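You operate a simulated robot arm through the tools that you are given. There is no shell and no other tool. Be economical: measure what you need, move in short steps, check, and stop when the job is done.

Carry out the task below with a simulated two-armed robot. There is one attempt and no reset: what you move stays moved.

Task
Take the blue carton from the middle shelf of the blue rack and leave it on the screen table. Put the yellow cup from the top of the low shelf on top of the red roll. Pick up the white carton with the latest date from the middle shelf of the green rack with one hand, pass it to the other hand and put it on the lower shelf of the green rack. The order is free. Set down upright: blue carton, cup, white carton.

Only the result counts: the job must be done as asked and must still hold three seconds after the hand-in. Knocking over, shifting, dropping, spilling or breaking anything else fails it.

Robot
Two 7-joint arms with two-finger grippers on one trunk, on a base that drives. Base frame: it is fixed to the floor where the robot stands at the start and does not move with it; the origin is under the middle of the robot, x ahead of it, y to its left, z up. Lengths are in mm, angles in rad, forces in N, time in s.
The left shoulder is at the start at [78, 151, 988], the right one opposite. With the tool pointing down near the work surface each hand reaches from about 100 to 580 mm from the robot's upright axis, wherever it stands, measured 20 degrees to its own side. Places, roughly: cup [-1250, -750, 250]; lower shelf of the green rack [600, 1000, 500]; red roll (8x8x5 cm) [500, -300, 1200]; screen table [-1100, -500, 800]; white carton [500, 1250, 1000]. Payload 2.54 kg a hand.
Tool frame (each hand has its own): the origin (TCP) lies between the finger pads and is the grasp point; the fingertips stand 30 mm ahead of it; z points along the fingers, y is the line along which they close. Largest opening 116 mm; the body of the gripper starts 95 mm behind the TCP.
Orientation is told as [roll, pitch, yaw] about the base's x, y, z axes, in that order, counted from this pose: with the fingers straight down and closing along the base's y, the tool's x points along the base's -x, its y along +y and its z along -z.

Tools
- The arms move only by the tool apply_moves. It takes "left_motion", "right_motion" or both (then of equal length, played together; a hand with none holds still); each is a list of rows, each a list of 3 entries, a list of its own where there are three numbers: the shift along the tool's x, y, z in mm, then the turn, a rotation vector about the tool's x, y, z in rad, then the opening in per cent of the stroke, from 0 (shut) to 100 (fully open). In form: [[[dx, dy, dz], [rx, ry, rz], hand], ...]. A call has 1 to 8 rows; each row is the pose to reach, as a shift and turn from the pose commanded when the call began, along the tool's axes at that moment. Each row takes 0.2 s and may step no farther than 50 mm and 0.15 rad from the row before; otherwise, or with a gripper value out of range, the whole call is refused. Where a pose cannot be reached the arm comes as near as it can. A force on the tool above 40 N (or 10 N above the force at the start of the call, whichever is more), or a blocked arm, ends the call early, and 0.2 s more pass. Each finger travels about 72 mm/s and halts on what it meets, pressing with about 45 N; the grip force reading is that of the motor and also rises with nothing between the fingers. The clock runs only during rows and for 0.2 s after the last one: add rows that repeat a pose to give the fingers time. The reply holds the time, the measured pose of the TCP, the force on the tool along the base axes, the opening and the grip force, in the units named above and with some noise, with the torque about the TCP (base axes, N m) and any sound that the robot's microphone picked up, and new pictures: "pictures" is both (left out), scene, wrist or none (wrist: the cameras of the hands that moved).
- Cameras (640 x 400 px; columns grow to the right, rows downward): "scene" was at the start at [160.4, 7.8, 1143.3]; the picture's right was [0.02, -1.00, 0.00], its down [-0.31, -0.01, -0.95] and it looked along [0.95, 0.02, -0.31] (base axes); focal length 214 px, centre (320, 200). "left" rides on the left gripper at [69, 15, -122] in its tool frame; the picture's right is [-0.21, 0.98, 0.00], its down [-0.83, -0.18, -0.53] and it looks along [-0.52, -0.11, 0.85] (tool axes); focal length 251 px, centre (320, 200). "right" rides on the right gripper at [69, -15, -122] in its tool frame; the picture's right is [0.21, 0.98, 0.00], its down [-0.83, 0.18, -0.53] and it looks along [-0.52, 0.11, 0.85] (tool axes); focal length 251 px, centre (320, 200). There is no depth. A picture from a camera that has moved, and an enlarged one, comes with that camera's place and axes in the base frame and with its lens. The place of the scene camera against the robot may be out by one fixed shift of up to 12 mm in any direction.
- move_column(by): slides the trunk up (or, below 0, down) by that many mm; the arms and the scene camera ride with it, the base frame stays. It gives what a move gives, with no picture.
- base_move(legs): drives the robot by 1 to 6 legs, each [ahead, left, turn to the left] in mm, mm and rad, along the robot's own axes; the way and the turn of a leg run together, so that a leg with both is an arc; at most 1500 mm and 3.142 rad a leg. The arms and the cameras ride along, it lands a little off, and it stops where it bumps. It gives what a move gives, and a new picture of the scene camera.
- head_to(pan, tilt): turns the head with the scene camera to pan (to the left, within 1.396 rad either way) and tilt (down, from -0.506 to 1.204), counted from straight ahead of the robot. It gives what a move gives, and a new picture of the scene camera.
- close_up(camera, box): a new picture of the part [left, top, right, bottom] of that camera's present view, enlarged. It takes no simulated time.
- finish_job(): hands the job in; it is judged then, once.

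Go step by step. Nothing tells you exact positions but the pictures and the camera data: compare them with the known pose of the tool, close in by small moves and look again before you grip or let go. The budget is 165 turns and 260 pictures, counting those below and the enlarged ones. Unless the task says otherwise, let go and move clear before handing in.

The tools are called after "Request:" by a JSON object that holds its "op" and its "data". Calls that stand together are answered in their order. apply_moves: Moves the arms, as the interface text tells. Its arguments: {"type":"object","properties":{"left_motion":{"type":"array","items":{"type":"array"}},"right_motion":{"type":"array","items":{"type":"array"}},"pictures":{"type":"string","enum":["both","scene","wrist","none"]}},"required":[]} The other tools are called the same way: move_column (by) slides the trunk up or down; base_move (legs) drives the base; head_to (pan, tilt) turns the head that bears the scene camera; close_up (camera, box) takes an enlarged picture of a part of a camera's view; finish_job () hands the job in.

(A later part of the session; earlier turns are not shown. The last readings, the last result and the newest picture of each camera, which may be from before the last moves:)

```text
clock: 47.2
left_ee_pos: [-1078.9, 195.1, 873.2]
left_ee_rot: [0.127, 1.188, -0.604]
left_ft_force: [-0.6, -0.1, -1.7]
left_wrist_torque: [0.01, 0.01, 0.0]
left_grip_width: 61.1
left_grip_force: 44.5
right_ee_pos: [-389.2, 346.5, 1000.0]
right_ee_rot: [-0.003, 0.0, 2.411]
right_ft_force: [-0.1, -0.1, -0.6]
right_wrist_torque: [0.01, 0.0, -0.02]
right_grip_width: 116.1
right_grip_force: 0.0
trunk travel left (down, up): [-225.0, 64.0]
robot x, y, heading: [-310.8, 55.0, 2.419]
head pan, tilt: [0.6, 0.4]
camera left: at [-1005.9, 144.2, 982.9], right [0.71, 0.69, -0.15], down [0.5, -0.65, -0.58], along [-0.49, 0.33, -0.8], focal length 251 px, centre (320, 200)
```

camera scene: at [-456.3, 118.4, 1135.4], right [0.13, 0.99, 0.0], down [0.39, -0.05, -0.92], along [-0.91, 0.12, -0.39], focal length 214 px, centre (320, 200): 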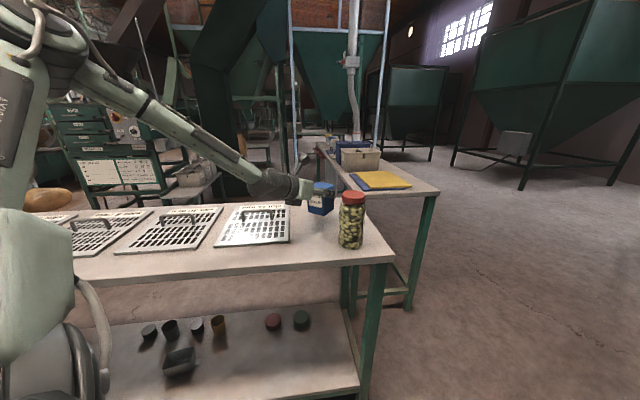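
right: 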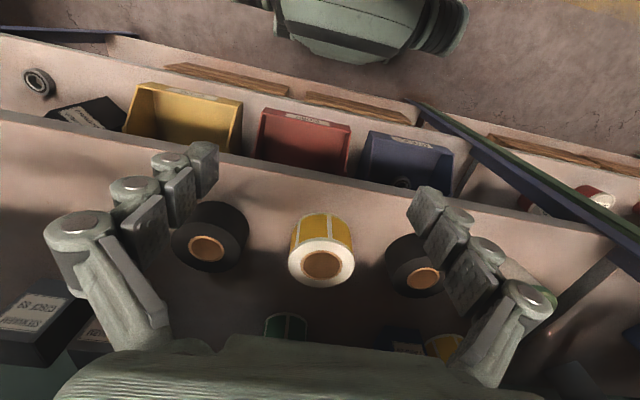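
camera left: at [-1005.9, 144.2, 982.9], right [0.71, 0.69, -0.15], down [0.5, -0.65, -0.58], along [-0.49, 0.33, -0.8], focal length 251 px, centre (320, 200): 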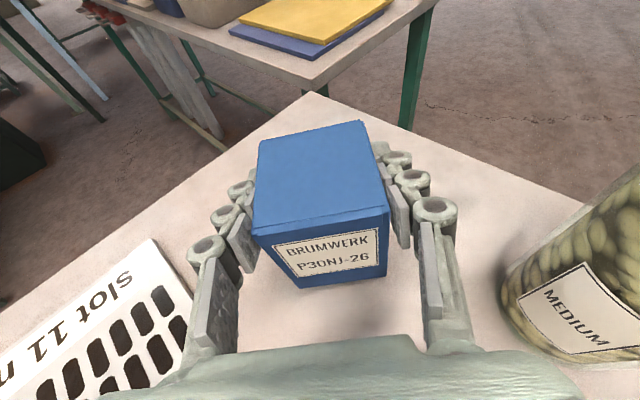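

Request:
{"op": "apply_moves", "data": {"left_motion": [[[-3, 0, 1], [0, 0, 0], 40], [[-6, 0, 2], [0, 0, 0], 40], [[-6, 0, 2], [0, 0, 0], 40]], "pictures": "none"}}

```text
clock: 48.0
left_ee_pos: [-1077.6, 192.8, 866.5]
left_ee_rot: [0.129, 1.187, -0.605]
left_ft_force: [0.6, 1.1, -2.1]
left_wrist_torque: [-0.01, 0.02, 0.0]
left_grip_width: 61.1
left_grip_force: 45.1
right_ee_pos: [-390.9, 345.4, 1001.3]
right_ee_rot: [-0.001, 0.0, 2.412]
right_ft_force: [-0.1, 0.1, 0.3]
right_wrist_torque: [0.04, -0.01, 0.0]
right_grip_width: 116.1
right_grip_force: 0.1
trunk travel left (down, up): [-225.0, 64.0]
robot x, y, heading: [-309.9, 52.4, 2.411]
head pan, tilt: [0.6, 0.4]
```

No contact yet; continuing in small steps.

Request:
{"op": "apply_moves", "data": {"left_motion": [[[-2, 0, 0.8], [0, 0, 0], 40], [[-4, 0, 1.5], [0, 0, 0], 40], [[-6, 0, 2.3], [0, 0, 0], 40], [[-8, 0, 3.2], [0, 0, 0], 40]], "pictures": "wrist"}}

```text
clock: 49.0
left_ee_pos: [-1077.3, 195.0, 858.0]
left_ee_rot: [0.131, 1.185, -0.604]
left_ft_force: [1.2, -0.8, -1.5]
left_wrist_torque: [0.0, -0.03, 0.01]
left_grip_width: 60.8
left_grip_force: 45.0
right_ee_pos: [-390.0, 347.4, 999.0]
right_ee_rot: [0.001, 0.0, 2.413]
right_ft_force: [0.3, -0.5, -0.9]
right_wrist_torque: [0.01, 0.0, 0.02]
right_grip_width: 116.1
right_grip_force: 0.1
trunk travel left (down, up): [-225.0, 64.0]
robot x, y, heading: [-309.9, 54.1, 2.415]
head pan, tilt: [0.6, 0.4]
camera left: at [-1005.1, 144.0, 968.1], right [0.71, 0.69, -0.15], down [0.5, -0.65, -0.58], along [-0.49, 0.33, -0.8], focal length 251 px, centre (320, 200)
```

left: 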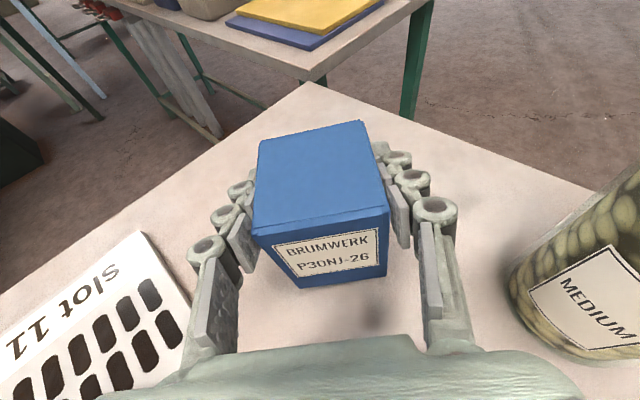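

Request:
{"op": "apply_moves", "data": {"left_motion": [[[-2, 0, 0.8], [0, 0, 0], 40], [[-4, 0, 1.5], [0, 0, 0], 40], [[-6, 0, 2.3], [0, 0, 0], 40], [[-8, 0, 3.2], [0, 0, 0], 40], [[-10, 0, 4], [0, 0, 0], 40], [[-12, 0, 4.8], [0, 0, 0], 40]], "pictures": "wrist"}}

```text
clock: 50.4
left_ee_pos: [-1077.7, 194.4, 846.5]
left_ee_rot: [0.127, 1.188, -0.606]
left_ft_force: [-0.6, -0.6, 2.8]
left_wrist_torque: [-0.28, 0.03, -0.06]
left_grip_width: 60.8
left_grip_force: 45.1
right_ee_pos: [-389.4, 346.1, 999.6]
right_ee_rot: [-0.002, 0.0, 2.411]
right_ft_force: [-0.2, 0.8, -0.8]
right_wrist_torque: [-0.03, 0.02, 0.04]
right_grip_width: 116.0
right_grip_force: 0.0
trunk travel left (down, up): [-225.0, 64.0]
robot x, y, heading: [-314.4, 56.7, 2.416]
head pan, tilt: [0.6, 0.4]
camera left: at [-1004.5, 144.0, 956.5], right [0.71, 0.69, -0.15], down [0.5, -0.65, -0.58], along [-0.5, 0.33, -0.8], focal length 251 px, centre (320, 200)
```

left: 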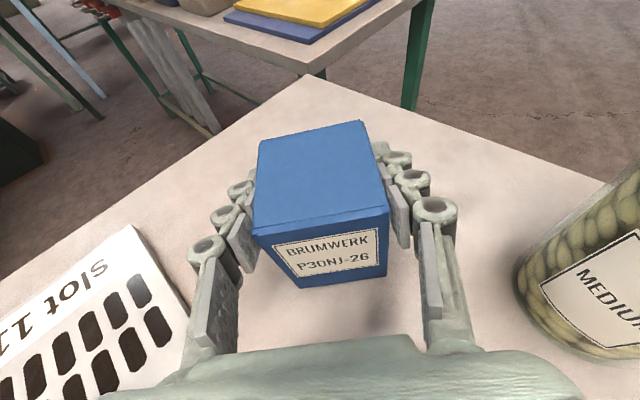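

Contact (force +2.8 N). Release with a modest opening and withdraw along the fingers.

Request:
{"op": "apply_moves", "data": {"left_motion": [[[-1, 0, 0.4], [0, 0, 0], 45], [[-1, 0, 0.4], [0, 0, 0], 55], [[-1, 0, 0.4], [0, 0, 0], 68], [[-1, 0, 0.4], [0, 0, 0], 68], [[-1, 0, 0.4], [0, 0, 0], 68]], "pictures": "wrist"}}

```text
clock: 51.6
left_ee_pos: [-1077.3, 193.4, 844.2]
left_ee_rot: [0.129, 1.187, -0.604]
left_ft_force: [0.5, -0.2, 0.1]
left_wrist_torque: [0.02, 0.01, 0.01]
left_grip_width: 79.0
left_grip_force: 0.1
right_ee_pos: [-390.0, 345.7, 999.7]
right_ee_rot: [0.0, 0.0, 2.411]
right_ft_force: [1.2, 0.1, -0.6]
right_wrist_torque: [0.02, 0.03, 0.01]
right_grip_width: 116.0
right_grip_force: 0.1
trunk travel left (down, up): [-225.0, 64.0]
robot x, y, heading: [-313.5, 57.0, 2.408]
head pan, tilt: [0.6, 0.4]
camera left: at [-1004.4, 144.0, 954.8], right [0.71, 0.69, -0.15], down [0.5, -0.65, -0.58], along [-0.49, 0.33, -0.8], focal length 251 px, centre (320, 200)
```

left: 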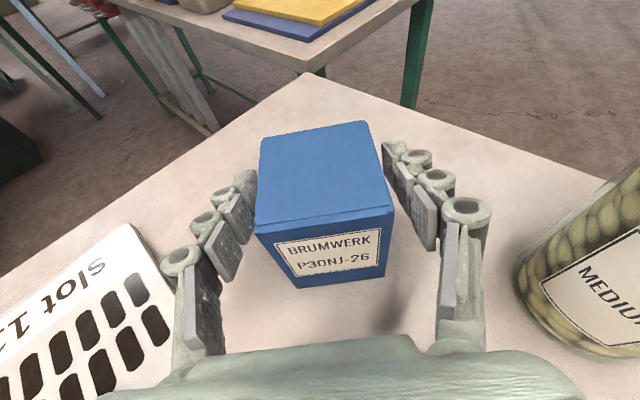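

Carton stands. Withdrawing back and up.

Request:
{"op": "apply_moves", "data": {"left_motion": [[[0, 0, -45], [0, 0, 0], 68], [[0, 0, -90], [0, 0, 0], 68], [[40, 0, -115], [0, 0, 0], 68], [[80, 0, -130], [0, 0, 0], 68], [[120, 0, -130], [0, 0, 0], 68]], "pictures": "scene"}}

```text
clock: 52.8
left_ee_pos: [-1025.8, 139.8, 1004.5]
left_ee_rot: [0.128, 1.188, -0.606]
left_ft_force: [0.2, -0.3, 0.3]
left_wrist_torque: [-0.01, 0.01, 0.02]
left_grip_width: 78.9
left_grip_force: 0.1
right_ee_pos: [-390.2, 346.8, 999.5]
right_ee_rot: [0.002, 0.0, 2.412]
right_ft_force: [0.9, -0.7, -0.3]
right_wrist_torque: [-0.02, 0.03, 0.01]
right_grip_width: 116.0
right_grip_force: 0.1
trunk travel left (down, up): [-225.0, 64.0]
robot x, y, heading: [-312.2, 56.1, 2.412]
head pan, tilt: [0.6, 0.4]
camera scene: at [-455.6, 118.7, 1135.5], right [0.13, 0.99, 0.0], down [0.39, -0.05, -0.92], along [-0.91, 0.12, -0.39], focal length 214 px, centre (320, 200)
```

scene: 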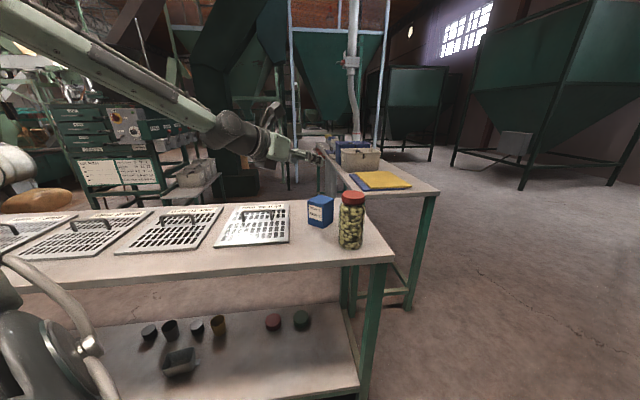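

Blue carton is done. Next I'll face the table's lower tier to find the yellow cup near y≈-750.

Request:
{"op": "base_move", "data": {"legs": [[-60, 0, 0.73], [0, 700, 0]]}}

Request:
{"op": "head_to", "data": {"pan": 0.0, "tilt": 0.75}}

```text
clock: 61.8
left_ee_pos: [-847.9, -1062.8, 1004.1]
left_ee_rot: [0.13, 1.186, 0.119]
left_ft_force: [-0.2, 1.0, -0.6]
left_wrist_torque: [-0.06, -0.04, 0.0]
left_grip_width: 79.1
left_grip_force: 0.1
right_ee_pos: [-508.7, -487.3, 999.9]
right_ee_rot: [0.001, -0.001, 3.136]
right_ft_force: [1.1, 0.5, 0.0]
right_wrist_torque: [0.02, 0.02, 0.0]
right_grip_width: 116.0
right_grip_force: 0.1
trunk travel left (down, up): [-225.0, 64.0]
robot x, y, heading: [-261.8, -653.3, 3.138]
head pan, tilt: [0.6, 0.4]
camera scene: at [-403.5, -699.2, 1135.5], right [-0.56, 0.83, 0.0], down [0.32, 0.22, -0.92], along [-0.76, -0.52, -0.39], focal length 214 px, centre (320, 200)
```

scene: 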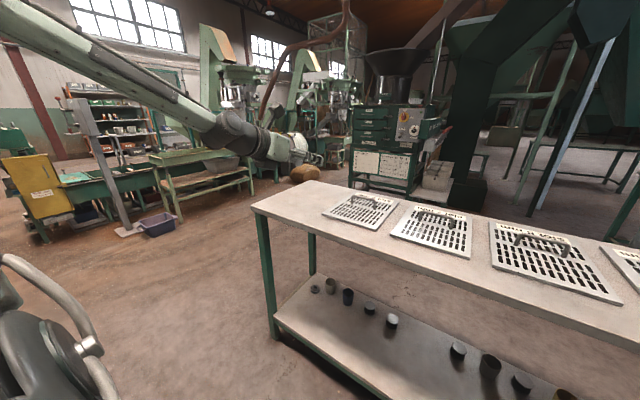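

```text
clock: 62.8
left_ee_pos: [-849.0, -1062.3, 1003.1]
left_ee_rot: [0.128, 1.186, 0.118]
left_ft_force: [0.0, -0.4, -0.4]
left_wrist_torque: [0.01, -0.03, 0.0]
left_grip_width: 79.0
left_grip_force: 0.0
right_ee_pos: [-508.0, -486.3, 1000.1]
right_ee_rot: [0.003, 0.0, 3.134]
right_ft_force: [0.1, 0.2, -0.4]
right_wrist_torque: [0.0, 0.02, 0.02]
right_grip_width: 116.1
right_grip_force: 0.0
trunk travel left (down, up): [-225.0, 64.0]
robot x, y, heading: [-258.1, -653.1, 3.14]
head pan, tilt: [0.0, 0.75]
camera scene: at [-409.8, -646.8, 1104.4], right [0.0, 1.0, 0.0], down [0.68, 0.0, -0.73], along [-0.73, 0.0, -0.68], focal length 214 px, centre (320, 200)
```

scene: 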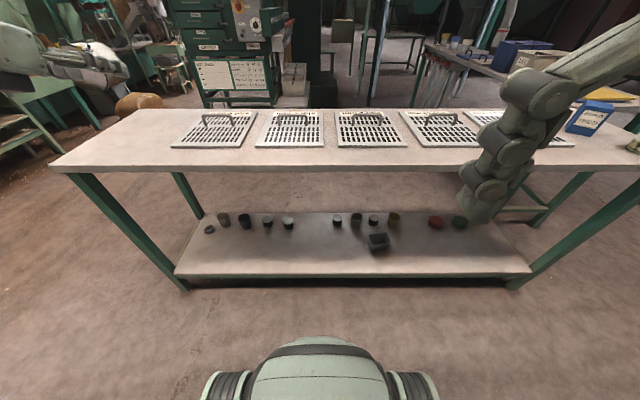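

Request:
{"op": "close_up", "data": {"camera": "scene", "box": [180, 195, 340, 285]}}

Request:
{"op": "close_up", "data": {"camera": "scene", "box": [320, 195, 480, 285]}}

```text
4.00 times, centred on (260, 240) of scene
camera zoom: at [-409.8, -646.8, 1104.4], right [0.0, 1.0, 0.0], down [0.68, 0.0, -0.73], along [-0.73, 0.0, -0.68], focal length 858 px, centre (560, 40)
```

zoom: 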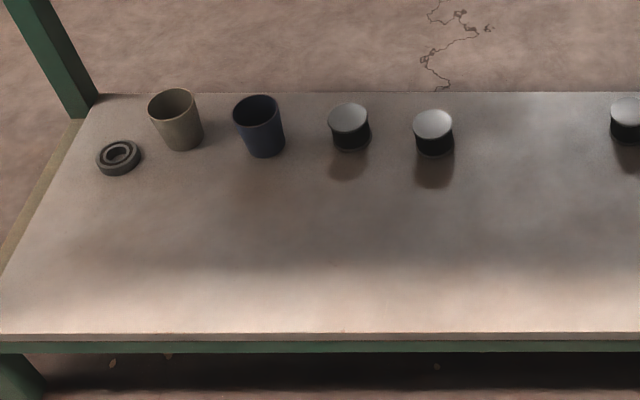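

```text
4.00 times, centred on (400, 240) of scene
camera zoom: at [-409.8, -646.8, 1104.4], right [0.0, 1.0, 0.0], down [0.68, 0.0, -0.73], along [-0.73, 0.0, -0.68], focal length 858 px, centre (0, 40)
```

zoom: 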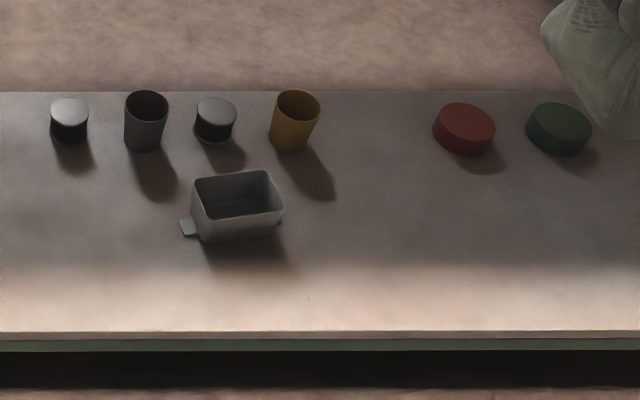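

The yellow cup is on the lower tier at about (-1135, -268), beside a low box and small dark jars. I'll reposition with room to lower the left hand in front of the table, then drop the trunk.

Request:
{"op": "base_move", "data": {"legs": [[-120, 0, 0], [0, -775, 0]]}}

Request:
{"op": "move_column", "data": {"by": -225}}

Request:
{"op": "apply_moves", "data": {"left_motion": [[[-46, 0, 19], [0, 0, 0], 80], [[-92, 0, 38], [0, 0, 0], 80], [[-138, 0, 56], [0, 0, 0], 80], [[-184, 0, 75], [0, 0, 0], 80]], "pictures": "none"}}

```text
clock: 71.5
left_ee_pos: [-724.2, -287.6, 1003.7]
left_ee_rot: [0.128, 1.188, 0.122]
left_ft_force: [-0.1, 0.2, 0.4]
left_wrist_torque: [-0.01, 0.0, 0.0]
left_grip_width: 78.8
left_grip_force: 0.0
right_ee_pos: [-386.2, 289.8, 1001.0]
right_ee_rot: [0.002, 0.0, 3.136]
right_ft_force: [0.1, -0.1, 0.4]
right_wrist_torque: [-0.01, 0.01, -0.04]
right_grip_width: 116.1
right_grip_force: 0.1
trunk travel left (down, up): [-225.0, 64.0]
robot x, y, heading: [-134.0, 124.1, 3.144]
head pan, tilt: [0.0, 0.75]
camera scene: at [-286.9, 129.3, 1104.4], right [0.0, 1.0, 0.0], down [0.68, 0.0, -0.73], along [-0.73, 0.0, -0.68], focal length 214 px, centre (320, 200)
```

scene: 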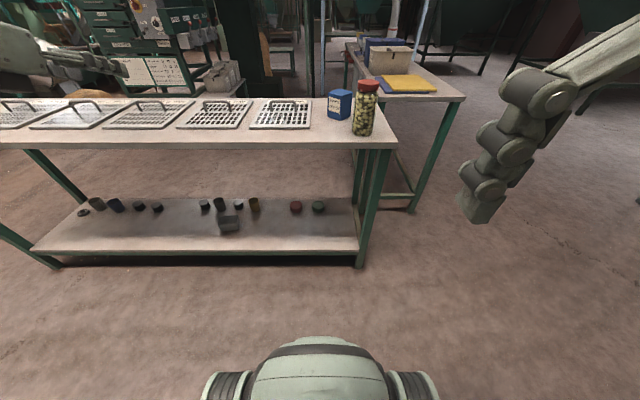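

```text
clock: 73.9
left_ee_pos: [-724.3, -287.0, 778.2]
left_ee_rot: [0.128, 1.188, 0.119]
left_ft_force: [0.0, 0.8, -0.1]
left_wrist_torque: [0.0, 0.0, -0.01]
left_grip_width: 79.0
left_grip_force: 0.0
right_ee_pos: [-385.9, 289.9, 775.4]
right_ee_rot: [0.001, 0.0, 3.138]
right_ft_force: [-0.4, 0.6, -0.2]
right_wrist_torque: [0.06, -0.02, -0.01]
right_grip_width: 115.9
right_grip_force: 0.0
trunk travel left (down, up): [0.0, 289.0]
robot x, y, heading: [-137.9, 122.5, 3.142]
head pan, tilt: [0.0, 0.75]
```

```text
clock: 74.9
left_ee_pos: [-727.2, -278.9, 581.5]
left_ee_rot: [0.124, 1.187, 0.119]
left_ft_force: [0.2, -0.3, 1.0]
left_wrist_torque: [-0.01, -0.06, 0.01]
left_grip_width: 92.8
left_grip_force: 0.0
right_ee_pos: [-386.8, 288.9, 773.8]
right_ee_rot: [0.0, 0.001, 3.138]
right_ft_force: [0.2, -0.5, 0.2]
right_wrist_torque: [-0.02, 0.01, -0.02]
right_grip_width: 115.9
right_grip_force: 0.0
trunk travel left (down, up): [0.0, 289.0]
robot x, y, heading: [-135.4, 124.4, 3.138]
head pan, tilt: [0.0, 0.75]
```

Request:
{"op": "apply_moves", "data": {"left_motion": [[[-45, 0, 18], [0, 0, 0], 80], [[-90, 0, 36], [0, 0, 0], 80], [[-135, 0, 55], [0, 0, 0], 80], [[-180, 0, 73], [0, 0, 0], 80], [[-210, 0, 86], [0, 0, 0], 80]]}}

```text
clock: 76.1
left_ee_pos: [-730.8, -271.3, 428.5]
left_ee_rot: [0.128, 1.185, 0.121]
left_ft_force: [-0.4, 0.0, 0.9]
left_wrist_torque: [0.02, 0.02, -0.01]
left_grip_width: 93.1
left_grip_force: 0.0
left hand out of reach, approached as far as the arm can: row 4, 5
right_ee_pos: [-386.1, 289.5, 774.7]
right_ee_rot: [-0.001, 0.001, 3.137]
right_ft_force: [-0.2, 0.9, 0.4]
right_wrist_torque: [0.01, -0.03, -0.02]
right_grip_width: 115.9
right_grip_force: 0.1
trunk travel left (down, up): [0.0, 289.0]
robot x, y, heading: [-135.2, 118.3, 3.141]
head pan, tilt: [0.0, 0.75]
camera scene: at [-286.9, 129.2, 879.4], right [0.0, 1.0, 0.0], down [0.68, 0.0, -0.73], along [-0.73, 0.0, -0.68], focal length 214 px, centre (320, 200)
camera left: at [-642.2, -262.3, 538.1], right [0.08, 0.99, -0.15], down [0.8, -0.15, -0.58], along [-0.59, -0.08, -0.8], focal length 251 px, centre (320, 200)
```

scene: 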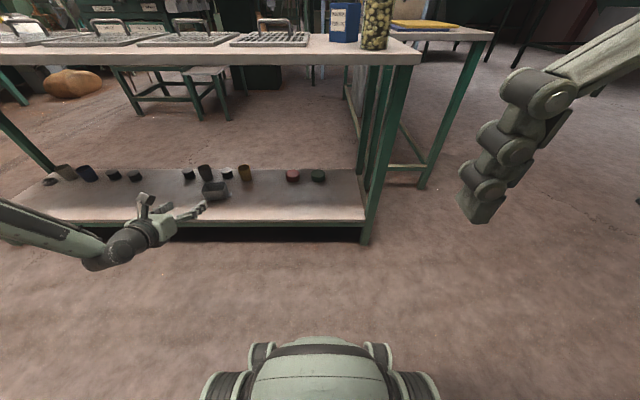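
left: 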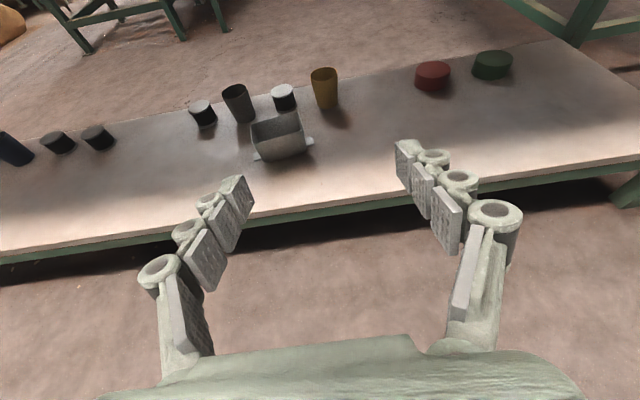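

The left hand is near its limit down here, so I'll raise it out of the way and use the right hand (unflipped, tilted forward) for the cup.

Request:
{"op": "apply_moves", "data": {"left_motion": [[[45, 0, -18], [0, 0, 0], 80], [[90, 0, -36], [0, 0, 0], 80], [[135, 0, -55], [0, 0, 0], 80], [[180, 0, -73], [0, 0, 0], 80], [[225, 0, -92], [0, 0, 0], 80], [[270, 0, -110], [0, 0, 0], 80], [[315, 0, -128], [0, 0, 0], 80], [[360, 0, -146], [0, 0, 0], 80]], "right_motion": [[[-19, 0, 40], [0, -0.11, 0], 80], [[-38, 0, 80], [0, -0.22, 0], 80], [[-56, 0, 120], [0, -0.33, 0], 80], [[-75, 0, 160], [0, -0.44, 0], 80], [[-94, 0, 200], [0, -0.55, 0], 80], [[-112, 0, 240], [0, -0.66, 0], 80], [[-131, 0, 280], [0, -0.77, 0], 80], [[-150, 0, 320], [0, -0.88, 0], 80]]}}

```text
clock: 77.9
left_ee_pos: [-726.1, -287.3, 818.2]
left_ee_rot: [0.131, 1.185, 0.124]
left_ft_force: [0.2, -0.5, -0.6]
left_wrist_torque: [0.01, 0.01, -0.01]
left_grip_width: 92.7
left_grip_force: 0.0
right_ee_pos: [-554.1, 280.9, 428.2]
right_ee_rot: [0.003, -0.878, 3.137]
right_ft_force: [-0.2, -0.1, 0.0]
right_wrist_torque: [0.04, -0.01, -0.05]
right_grip_width: 92.7
right_grip_force: 0.1
right hand out of reach, approached as far as the arm can: row 2, 3, 4, 5, 6, 7, 8
trunk travel left (down, up): [0.0, 289.0]
robot x, y, heading: [-137.7, 124.0, 3.14]
head pan, tilt: [0.0, 0.75]
camera scene: at [-287.0, 129.1, 879.4], right [0.0, 1.0, 0.0], down [0.68, 0.0, -0.73], along [-0.73, 0.0, -0.68], focal length 214 px, centre (320, 200)
camera right: at [-416.9, 296.0, 453.2], right [0.13, -0.98, -0.16], down [-0.12, -0.18, 0.98], along [-0.98, -0.11, -0.14], focal length 251 px, centre (320, 200)
camera left: at [-637.7, -277.4, 927.8], right [0.08, 0.99, -0.15], down [0.8, -0.15, -0.57], along [-0.59, -0.08, -0.8], focal length 251 px, centre (320, 200)
```

scene: 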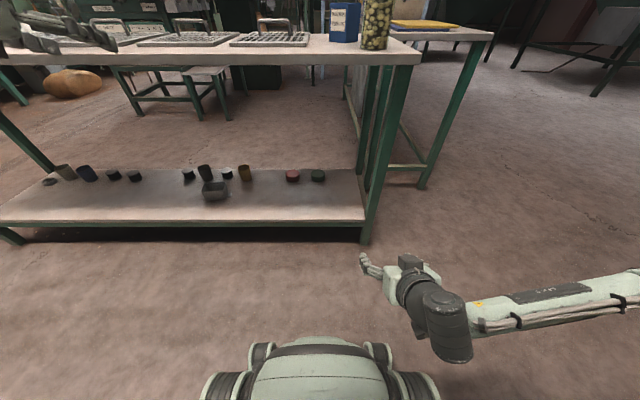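
right: 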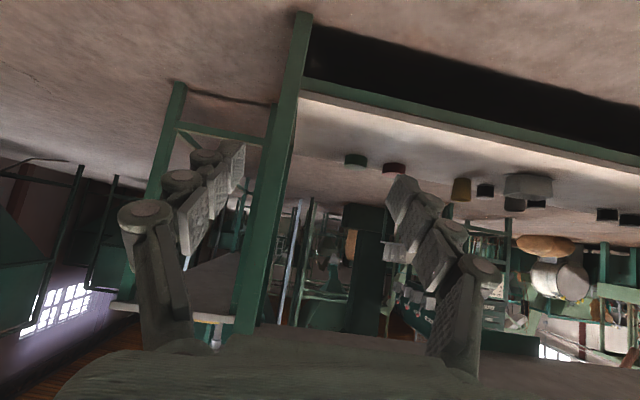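
left: 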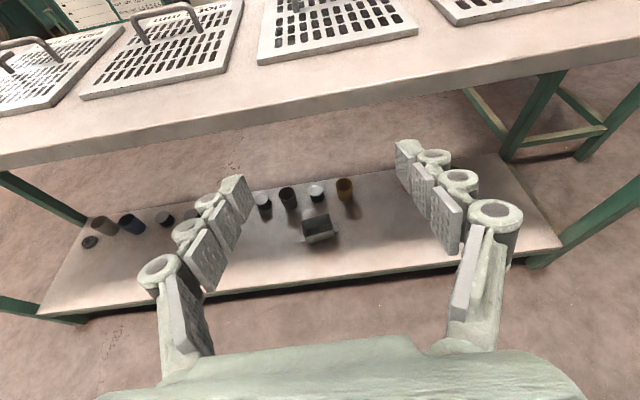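

Right hand can go low. Extending it to test reach at cup height in front of the table.

Request:
{"op": "apply_moves", "data": {"right_motion": [[[4, 0, 48], [0, 0, 0], 80], [[7, 0, 96], [0, 0, 0], 80], [[11, 0, 144], [0, 0, 0], 80], [[14, 0, 192], [0, 0, 0], 80], [[18, 0, 238], [0, 0, 0], 80]], "pictures": "scene"}}

```text
clock: 79.1
left_ee_pos: [-727.3, -286.3, 817.8]
left_ee_rot: [0.129, 1.187, 0.123]
left_ft_force: [0.3, -0.2, 0.5]
left_wrist_torque: [0.01, -0.01, 0.0]
left_grip_width: 92.3
left_grip_force: 0.1
right_ee_pos: [-732.4, 282.2, 263.0]
right_ee_rot: [0.001, -0.88, 3.138]
right_ft_force: [-0.5, 0.3, 0.2]
right_wrist_torque: [0.02, 0.01, 0.02]
right_grip_width: 92.8
right_grip_force: 0.0
trunk travel left (down, up): [0.0, 289.0]
robot x, y, heading: [-131.9, 120.4, 3.144]
head pan, tilt: [0.0, 0.75]
camera scene: at [-286.9, 129.2, 879.5], right [0.0, 1.0, 0.0], down [0.68, 0.0, -0.73], along [-0.73, 0.0, -0.68], focal length 214 px, centre (320, 200)
```

scene: 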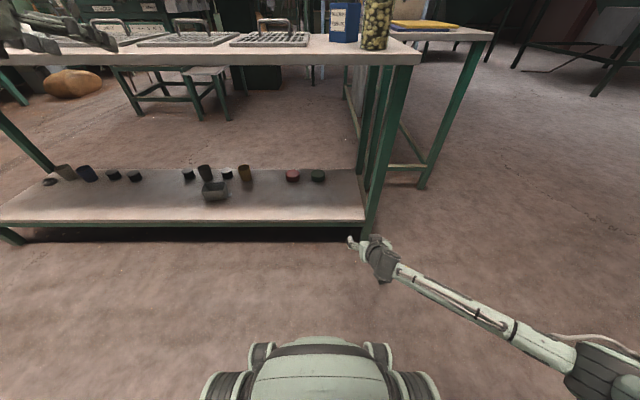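

Reach is good. Raising both hands a bit, then shifting the base left and turning slightly to line up the right hand with the cup.

Request:
{"op": "apply_moves", "data": {"left_motion": [[[42, 0, -17], [0, 0, 0], 80], [[84, 0, -34], [0, 0, 0], 80]], "right_motion": [[[-26, 0, -21], [0, 0, 0], 80], [[-52, 0, -43], [0, 0, 0], 80]], "pictures": "none"}}

Request:
{"op": "base_move", "data": {"legs": [[0, 443, 0], [0, 0, 0.15], [250, -58, 0]]}}

Request:
{"op": "close_up", "data": {"camera": "right", "box": [0, 0, 640, 400]}}

```text
clock: 79.7
left_ee_pos: [-727.5, -304.7, 902.8]
left_ee_rot: [0.142, 1.189, 0.122]
left_ft_force: [-1.0, -1.4, -0.6]
left_wrist_torque: [-0.01, -0.03, -0.02]
left_grip_width: 92.6
left_grip_force: 0.0
left hand out of reach, approached as far as the arm can: row 2
right_ee_pos: [-731.5, 281.1, 331.1]
right_ee_rot: [0.0, -0.879, 3.137]
right_ft_force: [-0.1, -0.6, -0.3]
right_wrist_torque: [-0.01, 0.0, -0.04]
right_grip_width: 93.0
right_grip_force: 0.1
trunk travel left (down, up): [0.0, 289.0]
robot x, y, heading: [-133.0, 125.9, 3.138]
head pan, tilt: [0.0, 0.75]
```

```text
clock: 86.5
left_ee_pos: [-906.2, -812.5, 904.2]
left_ee_rot: [0.138, 1.188, 0.281]
left_ft_force: [-0.4, 0.1, -0.3]
left_wrist_torque: [-0.01, -0.01, -0.01]
left_grip_width: 92.8
left_grip_force: 0.1
right_ee_pos: [-1002.3, -233.8, 330.5]
right_ee_rot: [0.002, -0.879, -2.986]
right_ft_force: [-0.4, 0.2, -0.7]
right_wrist_torque: [0.0, 0.03, 0.04]
right_grip_width: 92.9
right_grip_force: 0.2
trunk travel left (down, up): [0.0, 289.0]
robot x, y, heading: [-392.5, -296.4, -2.987]
head pan, tilt: [0.0, 0.75]
camera scene: at [-539.9, -313.3, 879.4], right [-0.16, 0.99, 0.0], down [0.67, 0.11, -0.73], along [-0.72, -0.11, -0.68], focal length 214 px, centre (320, 200)
```

scene: 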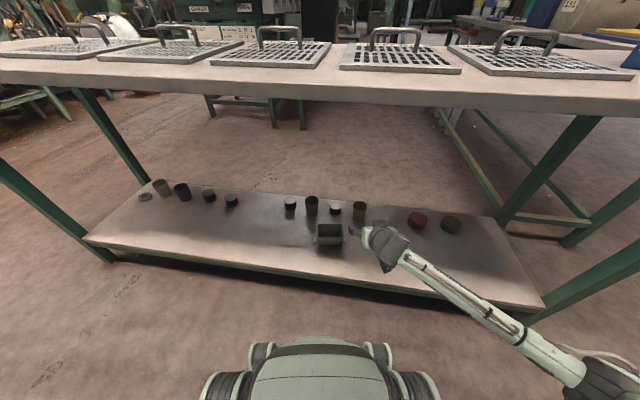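

```text
1.00 times, centred on (320, 200) of right (not enlarged: the box is as wide or as high as the picture)
camera zoom: at [-869.0, -197.1, 355.0], right [0.29, -0.94, -0.16], down [-0.09, -0.2, 0.98], along [-0.95, -0.27, -0.14], focal length 251 px, centre (320, 200)
```

zoom: 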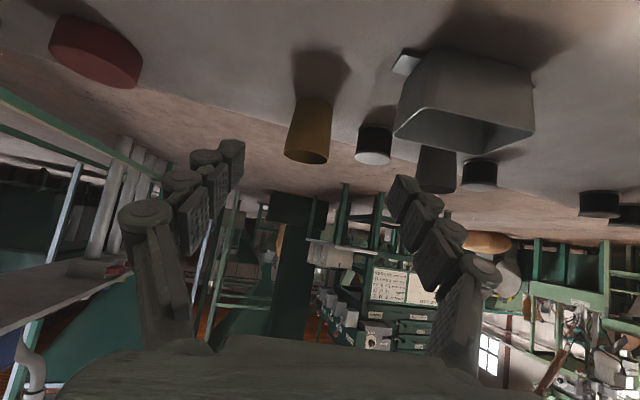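

Triangulation puts the cup at about (-1190, -256), tier at z≈170. I'll drive 110 mm closer with the hand still high, then look again.

Request:
{"op": "base_move", "data": {"legs": [[110, 0, 0]]}}

Request:
{"op": "close_up", "data": {"camera": "right", "box": [0, 0, 640, 400]}}

```text
clock: 87.7
left_ee_pos: [-1016.3, -830.1, 904.5]
left_ee_rot: [0.14, 1.188, 0.283]
left_ft_force: [0.0, 0.0, -0.2]
left_wrist_torque: [-0.01, -0.02, 0.0]
left_grip_width: 92.9
left_grip_force: 0.0
right_ee_pos: [-1110.4, -252.4, 329.7]
right_ee_rot: [0.002, -0.88, -2.987]
right_ft_force: [0.5, 0.8, 0.8]
right_wrist_torque: [0.04, -0.02, 0.01]
right_grip_width: 93.0
right_grip_force: 0.1
trunk travel left (down, up): [0.0, 289.0]
robot x, y, heading: [-499.3, -312.0, -2.986]
head pan, tilt: [0.0, 0.75]
camera scene: at [-647.9, -330.6, 879.4], right [-0.16, 0.99, 0.0], down [0.67, 0.11, -0.73], along [-0.72, -0.12, -0.68], focal length 214 px, centre (320, 200)
```

scene: 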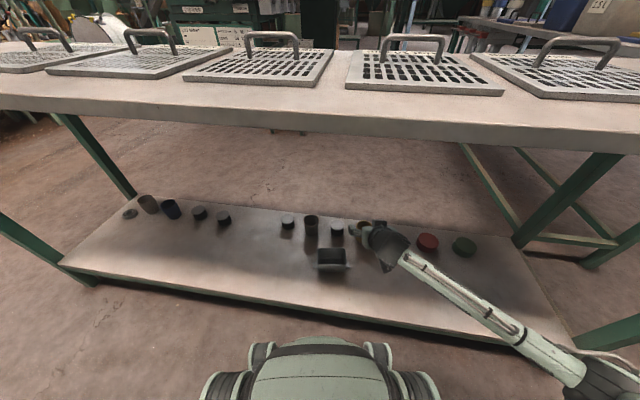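

```text
1.00 times, centred on (320, 200) of right (not enlarged: the box is as wide or as high as the picture)
camera zoom: at [-977.0, -214.7, 355.0], right [0.29, -0.94, -0.16], down [-0.09, -0.2, 0.98], along [-0.95, -0.27, -0.14], focal length 251 px, centre (320, 200)
```

zoom: 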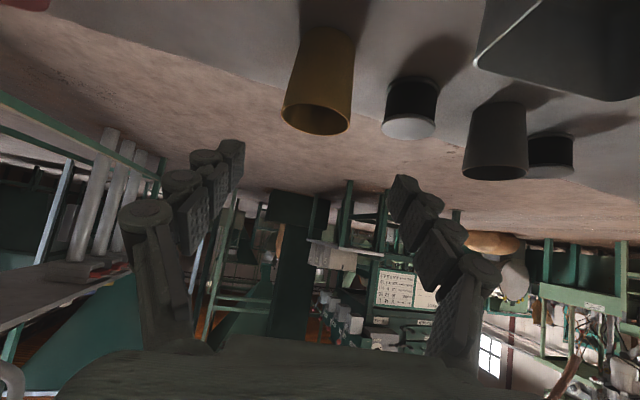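

Cup refined to (-1168, -254), rim at z≈260. Narrowing the opening and descending around it.

Request:
{"op": "apply_moves", "data": {"right_motion": [[[0, -7, 0], [0, 0, 0], 65], [[15, -7, 36], [0, 0, 0], 65], [[29, -7, 71], [0, 0, 0], 65], [[36, -7, 88], [0, 0, 0], 65]], "pictures": "wrist"}}

```text
clock: 88.7
left_ee_pos: [-1014.4, -828.8, 904.4]
left_ee_rot: [0.139, 1.188, 0.284]
left_ft_force: [-0.4, 0.2, -1.0]
left_wrist_torque: [-0.01, 0.01, 0.03]
left_grip_width: 92.8
left_grip_force: 0.1
right_ee_pos: [-1154.3, -251.8, 244.5]
right_ee_rot: [0.001, -0.88, -2.986]
right_ft_force: [0.2, 0.3, 0.1]
right_wrist_torque: [0.02, -0.03, -0.01]
right_grip_width: 75.3
right_grip_force: 0.0
trunk travel left (down, up): [0.0, 289.0]
robot x, y, heading: [-498.6, -313.5, -2.983]
head pan, tilt: [0.0, 0.75]
camera right: at [-1020.9, -214.2, 270.3], right [0.29, -0.94, -0.16], down [-0.08, -0.2, 0.98], along [-0.95, -0.27, -0.14], focal length 251 px, centre (320, 200)
```

right: 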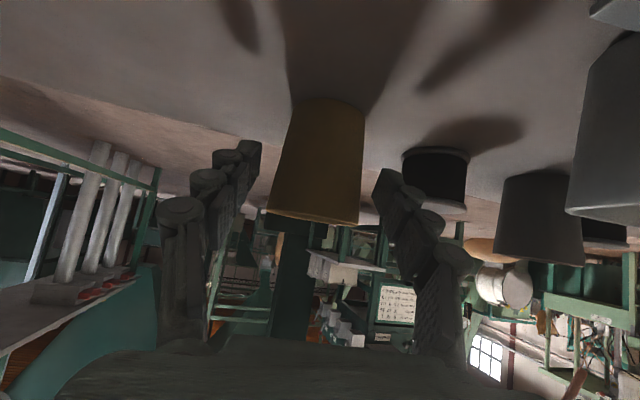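

Centred. A bit further, then close.

Request:
{"op": "apply_moves", "data": {"right_motion": [[[5, 0, 19], [0, 0, 0], 65], [[5, 0, 19], [0, 0, 0], 55], [[5, 0, 19], [0, 0, 0], 45], [[5, 0, 19], [0, 0, 0], 38], [[5, 0, 19], [0, 0, 0], 38], [[5, 0, 19], [0, 0, 0], 38]], "pictures": "wrist"}}

```text
clock: 90.1
left_ee_pos: [-1014.9, -830.3, 904.0]
left_ee_rot: [0.139, 1.188, 0.283]
left_ft_force: [0.1, 0.3, -0.2]
left_wrist_torque: [-0.01, 0.0, 0.01]
left_grip_width: 92.8
left_grip_force: 0.0
right_ee_pos: [-1166.9, -252.3, 229.7]
right_ee_rot: [0.001, -0.878, -2.986]
right_ft_force: [-0.8, -1.6, 0.8]
right_wrist_torque: [0.02, 0.03, 0.02]
right_grip_width: 53.0
right_grip_force: 44.8
trunk travel left (down, up): [0.0, 289.0]
robot x, y, heading: [-500.2, -312.2, -2.982]
head pan, tilt: [0.0, 0.75]
camera right: at [-1032.8, -215.6, 255.7], right [0.29, -0.94, -0.16], down [-0.08, -0.2, 0.98], along [-0.95, -0.27, -0.14], focal length 251 px, centre (320, 200)
```

right: 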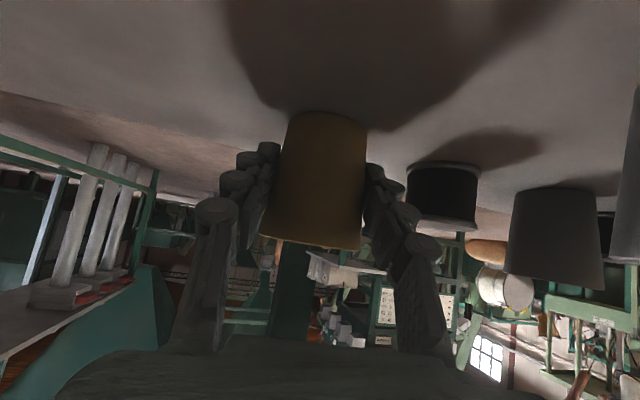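

Cup gripped (53 mm). Lifting 100 mm and backing out.

Request:
{"op": "apply_moves", "data": {"right_motion": [[[-19, 0, -16], [0, 0, 0], 38], [[-45, 0, -37], [0, 0, 0], 38], [[-77, 0, -64], [0, 0, 0], 38]], "pictures": "wrist"}}

Request:
{"op": "base_move", "data": {"legs": [[-400, 0, 0]]}}

```text
clock: 90.9
left_ee_pos: [-1014.9, -829.7, 902.7]
left_ee_rot: [0.139, 1.19, 0.284]
left_ft_force: [0.3, -0.1, -0.3]
left_wrist_torque: [0.03, -0.02, 0.01]
left_grip_width: 92.8
left_grip_force: 0.1
right_ee_pos: [-1165.9, -251.7, 330.4]
right_ee_rot: [0.001, -0.878, -2.987]
right_ft_force: [-0.3, -0.3, -1.6]
right_wrist_torque: [0.01, 0.01, -0.01]
right_grip_width: 53.2
right_grip_force: 44.2
trunk travel left (down, up): [0.0, 289.0]
robot x, y, heading: [-494.2, -316.4, -2.981]
head pan, tilt: [0.0, 0.75]
camera right: at [-1032.3, -215.3, 355.2], right [0.29, -0.94, -0.16], down [-0.09, -0.2, 0.98], along [-0.95, -0.27, -0.14], focal length 251 px, centre (320, 200)
```

right: 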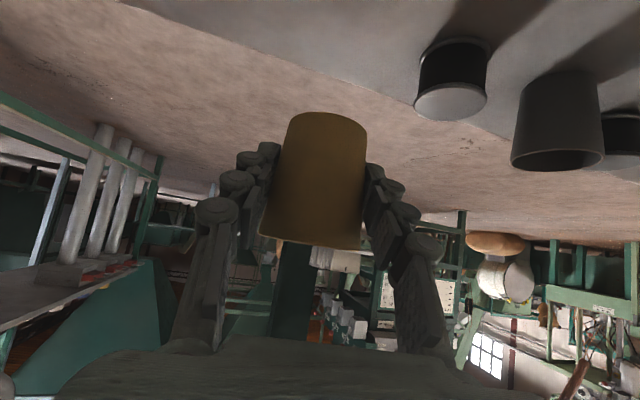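

```text
clock: 93.4
left_ee_pos: [-625.5, -766.6, 904.4]
left_ee_rot: [0.14, 1.19, 0.28]
left_ft_force: [0.3, -0.8, -0.8]
left_wrist_torque: [0.03, -0.02, 0.01]
left_grip_width: 92.8
left_grip_force: 0.1
right_ee_pos: [-776.2, -189.0, 331.1]
right_ee_rot: [0.001, -0.879, -2.987]
right_ft_force: [0.1, 0.3, 0.2]
right_wrist_torque: [-0.03, 0.01, 0.01]
right_grip_width: 53.0
right_grip_force: 45.2
trunk travel left (down, up): [0.0, 289.0]
robot x, y, heading: [-108.3, -247.4, -2.984]
head pan, tilt: [0.0, 0.75]
camera scene: at [-257.4, -268.3, 879.4], right [-0.16, 0.99, 0.0], down [0.67, 0.11, -0.73], along [-0.72, -0.11, -0.68], focal length 214 px, centre (320, 200)
```

scene: 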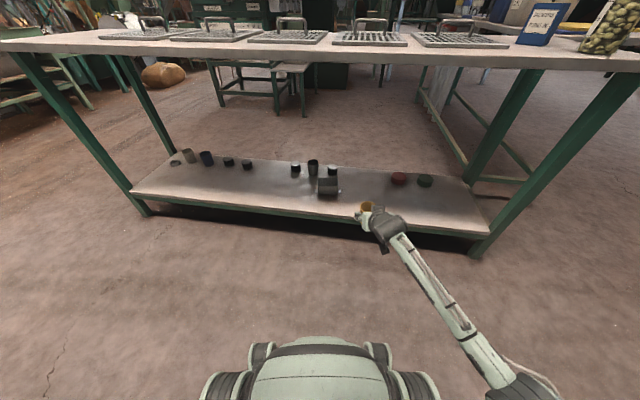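

Cup carried clear. Raising the trunk fully, then raising and retracting the right hand.

Request:
{"op": "move_column", "data": {"by": 289}}

Request:
{"op": "apply_moves", "data": {"right_motion": [[[-25, 0, -42], [0, 0, 0], 38], [[-50, 0, -84], [0, 0, 0], 38], [[-75, 0, -126], [0, 0, 0], 38], [[-101, 0, -168], [0, 0, 0], 38], [[-126, 0, -210], [0, 0, 0], 38], [[-151, 0, -252], [0, 0, 0], 38], [[-176, 0, -294], [0, 0, 0], 38], [[-201, 0, -336], [0, 0, 0], 38]], "pictures": "scene"}}

```text
clock: 96.3
left_ee_pos: [-625.6, -765.5, 1193.3]
left_ee_rot: [0.14, 1.188, 0.282]
left_ft_force: [-0.2, -0.2, -0.3]
left_wrist_torque: [0.04, -0.01, -0.01]
left_grip_width: 92.8
left_grip_force: 0.0
right_ee_pos: [-775.3, -188.8, 618.8]
right_ee_rot: [0.002, -0.88, -2.987]
right_ft_force: [0.0, -0.9, -0.6]
right_wrist_torque: [-0.01, 0.02, 0.03]
right_grip_width: 53.0
right_grip_force: 44.9
trunk travel left (down, up): [-289.0, 0.0]
robot x, y, heading: [-105.0, -247.0, -2.984]
head pan, tilt: [0.0, 0.75]
```

```text
clock: 98.1
left_ee_pos: [-624.4, -766.2, 1193.2]
left_ee_rot: [0.141, 1.19, 0.282]
left_ft_force: [-0.2, -0.3, -0.5]
left_wrist_torque: [-0.01, 0.05, -0.04]
left_grip_width: 93.1
left_grip_force: 0.0
right_ee_pos: [-644.0, -167.0, 987.9]
right_ee_rot: [-0.001, -0.879, -2.987]
right_ft_force: [-0.5, 0.0, -1.4]
right_wrist_torque: [-0.01, 0.0, -0.01]
right_grip_width: 52.5
right_grip_force: 44.9
trunk travel left (down, up): [-289.0, 0.0]
robot x, y, heading: [-110.7, -248.3, -2.985]
head pan, tilt: [0.0, 0.75]
camera scene: at [-256.7, -268.4, 1168.4], right [-0.16, 0.99, 0.0], down [0.67, 0.11, -0.73], along [-0.72, -0.11, -0.68], focal length 214 px, centre (320, 200)
```

scene: 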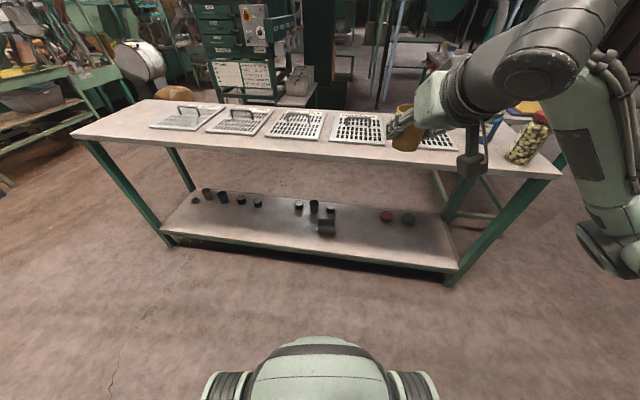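

Request:
{"op": "apply_moves", "data": {"right_motion": [[[-37, 0, -31], [0, 0, 0], 38], [[-75, 0, -62], [0, 0, 0], 38], [[-112, 0, -93], [0, 0, 0], 38], [[-150, 0, -124], [0, 0, 0], 38], [[-187, 0, -155], [0, 0, 0], 38], [[-225, 0, -186], [0, 0, 0], 38], [[-266, 0, -206], [0, 0, 0], 38]], "pictures": "scene"}}

```text
clock: 99.7
left_ee_pos: [-625.0, -766.9, 1192.4]
left_ee_rot: [0.141, 1.189, 0.283]
left_ft_force: [-0.9, 0.3, 0.8]
left_wrist_torque: [0.01, 0.03, 0.0]
left_grip_width: 92.7
left_grip_force: 0.0
right_ee_pos: [-656.3, -172.8, 1325.2]
right_ee_rot: [-0.001, -0.88, -2.986]
right_ft_force: [-0.6, 0.6, -0.4]
right_wrist_torque: [-0.01, 0.02, 0.02]
right_grip_width: 52.5
right_grip_force: 45.5
trunk travel left (down, up): [-289.0, 0.0]
robot x, y, heading: [-106.9, -248.6, -2.984]
head pan, tilt: [0.0, 0.75]
camera scene: at [-257.1, -268.8, 1168.4], right [-0.16, 0.99, 0.0], down [0.67, 0.11, -0.73], along [-0.72, -0.11, -0.68], focal length 214 px, centre (320, 200)
```

scene: 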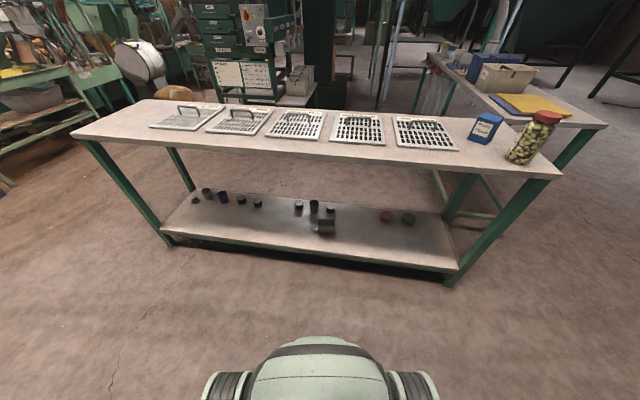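

Reach is fine. Moving toward the middle of the aisle and turning right to face the blue rack.

Request:
{"op": "base_move", "data": {"legs": [[240, 0, 0], [0, 0, -1.65], [0, 0, -1.65]]}}

Request:
{"op": "head_to", "data": {"pan": 0.0, "tilt": 0.05}}

```text
clock: 109.7
left_ee_pos: [259.7, 129.7, 1192.9]
left_ee_rot: [0.139, 1.188, -3.038]
left_ft_force: [-0.6, 0.1, 0.2]
left_wrist_torque: [0.0, 0.0, 0.0]
left_grip_width: 92.6
left_grip_force: 0.1
right_ee_pos: [186.0, -461.9, 1326.3]
right_ee_rot: [0.002, -0.878, -0.022]
right_ft_force: [0.6, 1.0, -1.4]
right_wrist_torque: [-0.02, 0.01, 0.0]
right_grip_width: 52.4
right_grip_force: 45.0
trunk travel left (down, up): [-289.0, 0.0]
robot x, y, heading: [-342.3, -285.3, -0.023]
head pan, tilt: [0.0, 0.75]
camera scene: at [-190.7, -284.7, 1168.4], right [-0.02, -1.0, 0.0], down [-0.68, 0.01, -0.73], along [0.73, -0.01, -0.68], focal length 214 px, centre (320, 200)
```

scene: 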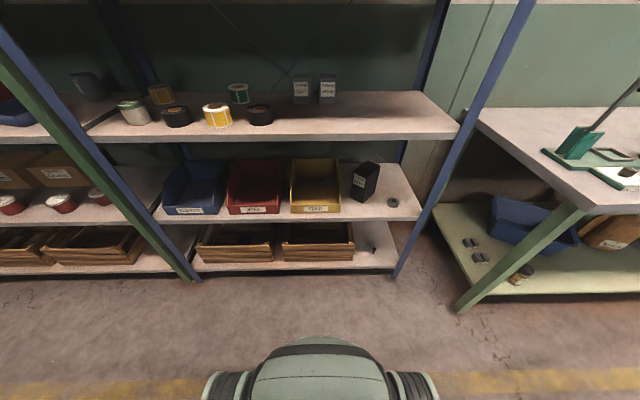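

```text
clock: 110.8
left_ee_pos: [259.3, 128.4, 1193.3]
left_ee_rot: [0.137, 1.19, -3.037]
left_ft_force: [0.3, 0.4, 0.2]
left_wrist_torque: [0.0, 0.0, -0.05]
left_grip_width: 93.0
left_grip_force: 0.1
right_ee_pos: [186.5, -461.1, 1325.8]
right_ee_rot: [0.001, -0.879, -0.023]
right_ft_force: [0.1, 0.2, -0.2]
right_wrist_torque: [-0.01, 0.0, 0.03]
right_grip_width: 52.7
right_grip_force: 45.0
trunk travel left (down, up): [-289.0, 0.0]
robot x, y, heading: [-341.5, -282.7, -0.019]
head pan, tilt: [0.0, 0.051]
camera scene: at [-182.4, -284.8, 1231.8], right [-0.02, -1.0, 0.0], down [-0.05, 0.0, -1.0], along [1.0, -0.02, -0.05], focal length 214 px, centre (320, 200)
```

scene: 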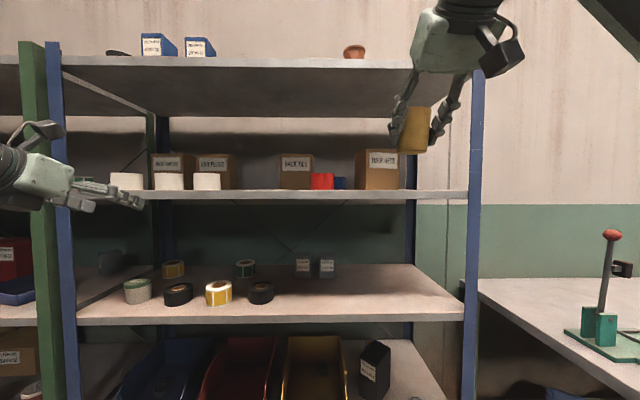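

Request:
{"op": "close_up", "data": {"camera": "scene", "box": [240, 130, 440, 255]}}

Request:
{"op": "close_up", "data": {"camera": "right", "box": [0, 0, 640, 400]}}

```text
3.20 times, centred on (340, 192) of scene
camera zoom: at [-182.4, -284.8, 1231.8], right [-0.02, -1.0, 0.0], down [-0.05, 0.0, -1.0], along [1.0, -0.02, -0.05], focal length 686 px, centre (256, 224)
```

zoom: 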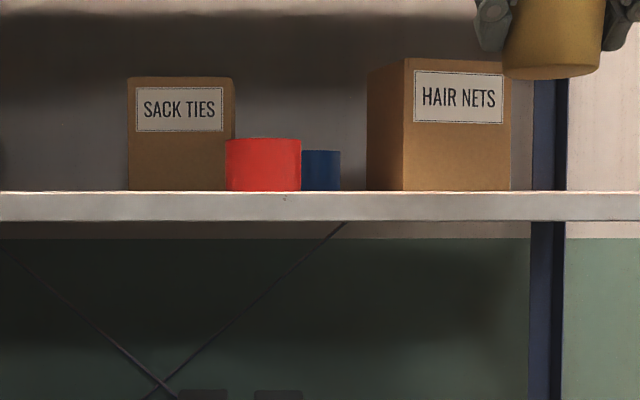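

```text
1.00 times, centred on (320, 200) of right (not enlarged: the box is as wide or as high as the picture)
camera zoom: at [47.6, -472.8, 1350.2], right [-0.11, 0.98, -0.17], down [0.12, 0.18, 0.98], along [0.99, 0.09, -0.14], focal length 251 px, centre (320, 200)
```

zoom: 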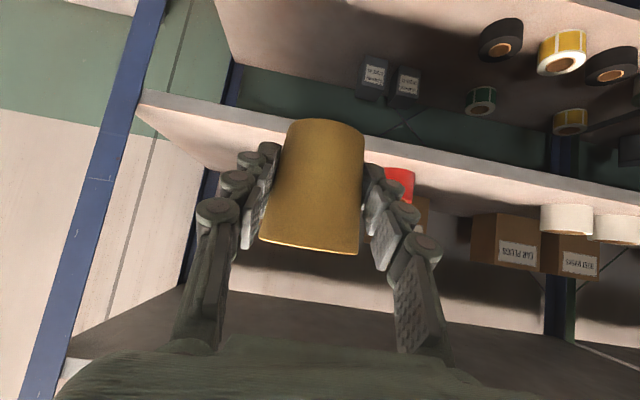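

The red roll is around (515±25, -306) on the upper shelf (z≈1226). Before approaching I'll lower the left hand so it enters the gap between shelves instead of hitting the upper shelf.

Request:
{"op": "apply_moves", "data": {"left_motion": [[[-38, 0, 15], [0, 0, 0], 50], [[-76, 0, 31], [0, 0, 0], 50], [[-113, 0, 46], [0, 0, 0], 50], [[-151, 0, 61], [0, 0, 0], 50]], "right_motion": [[[-5, 0, -4], [0, 0, 0], 38], [[-11, 0, -9], [0, 0, 0], 38], [[-16, 0, -13], [0, 0, 0], 38], [[-19, 0, -16], [0, 0, 0], 38]], "pictures": "none"}}

Request:
{"op": "base_move", "data": {"legs": [[0, 145, 0.02], [150, 0, 0]]}}

Request:
{"op": "close_up", "data": {"camera": "right", "box": [0, 0, 640, 400]}}

Request:
{"op": "close_up", "data": {"camera": "scene", "box": [310, 60, 550, 210]}}

```text
clock: 111.8
left_ee_pos: [261.4, 120.8, 1030.0]
left_ee_rot: [0.14, 1.187, -3.037]
left_ft_force: [-0.5, 1.0, 0.3]
left_wrist_torque: [-0.02, -0.02, -0.04]
left_grip_width: 58.1
left_grip_force: 0.0
right_ee_pos: [186.6, -459.8, 1349.7]
right_ee_rot: [-0.001, -0.88, -0.02]
right_ft_force: [0.0, 1.0, -0.3]
right_wrist_torque: [-0.05, 0.01, -0.03]
right_grip_width: 52.4
right_grip_force: 44.7
trunk travel left (down, up): [-289.0, 0.0]
robot x, y, heading: [-338.8, -285.8, -0.02]
head pan, tilt: [0.0, 0.051]
```

```text
clock: 114.8
left_ee_pos: [403.6, 283.0, 1029.8]
left_ee_rot: [0.14, 1.188, -3.012]
left_ft_force: [0.2, -1.1, -0.7]
left_wrist_torque: [0.01, 0.0, -0.04]
left_grip_width: 57.8
left_grip_force: 0.1
right_ee_pos: [341.7, -301.5, 1350.1]
right_ee_rot: [-0.002, -0.88, 0.001]
right_ft_force: [0.0, 0.1, -1.1]
right_wrist_torque: [0.02, 0.02, 0.01]
right_grip_width: 52.3
right_grip_force: 45.0
trunk travel left (down, up): [-289.0, 0.0]
robot x, y, heading: [-193.1, -141.8, 0.006]
head pan, tilt: [0.0, 0.051]
camera scene: at [-30.9, -133.1, 1231.8], right [0.0, -1.0, 0.0], down [-0.05, 0.0, -1.0], along [1.0, 0.0, -0.05], focal length 214 px, centre (320, 200)
```

scene: 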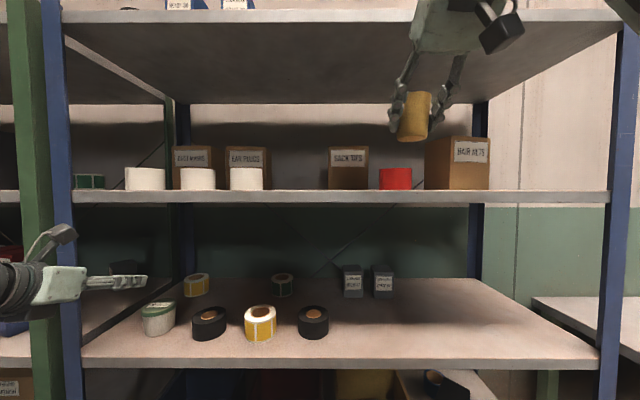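

```text
1.00 times, centred on (320, 200) of right (not enlarged: the box is as wide or as high as the picture)
camera zoom: at [204.2, -314.9, 1374.3], right [-0.14, 0.98, -0.16], down [0.12, 0.18, 0.98], along [0.98, 0.12, -0.14], focal length 251 px, centre (320, 200)
```

zoom: 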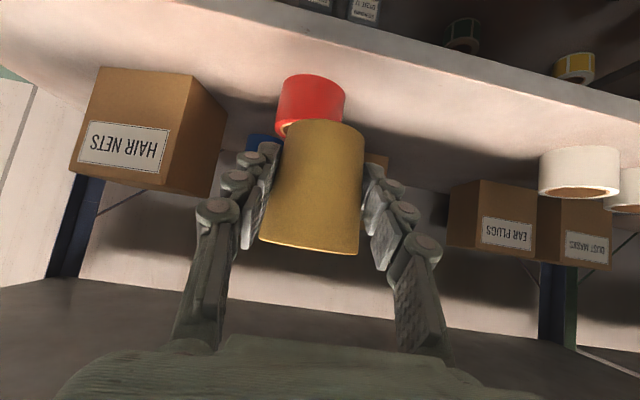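

```text
2.67 times, centred on (430, 135) of scene
camera zoom: at [-30.9, -133.1, 1231.8], right [0.0, -1.0, 0.0], down [-0.05, 0.0, -1.0], along [1.0, 0.0, -0.05], focal length 572 px, centre (27, 373)
```

zoom: 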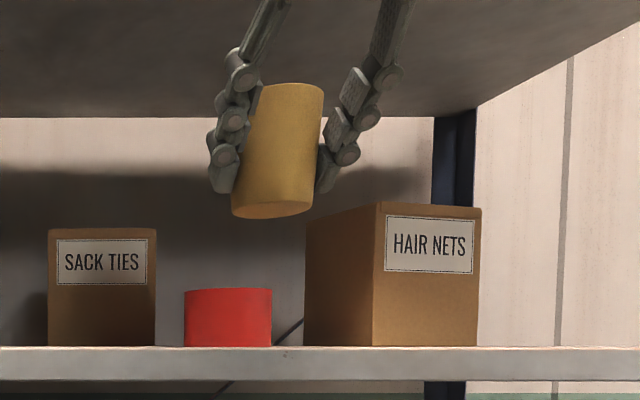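

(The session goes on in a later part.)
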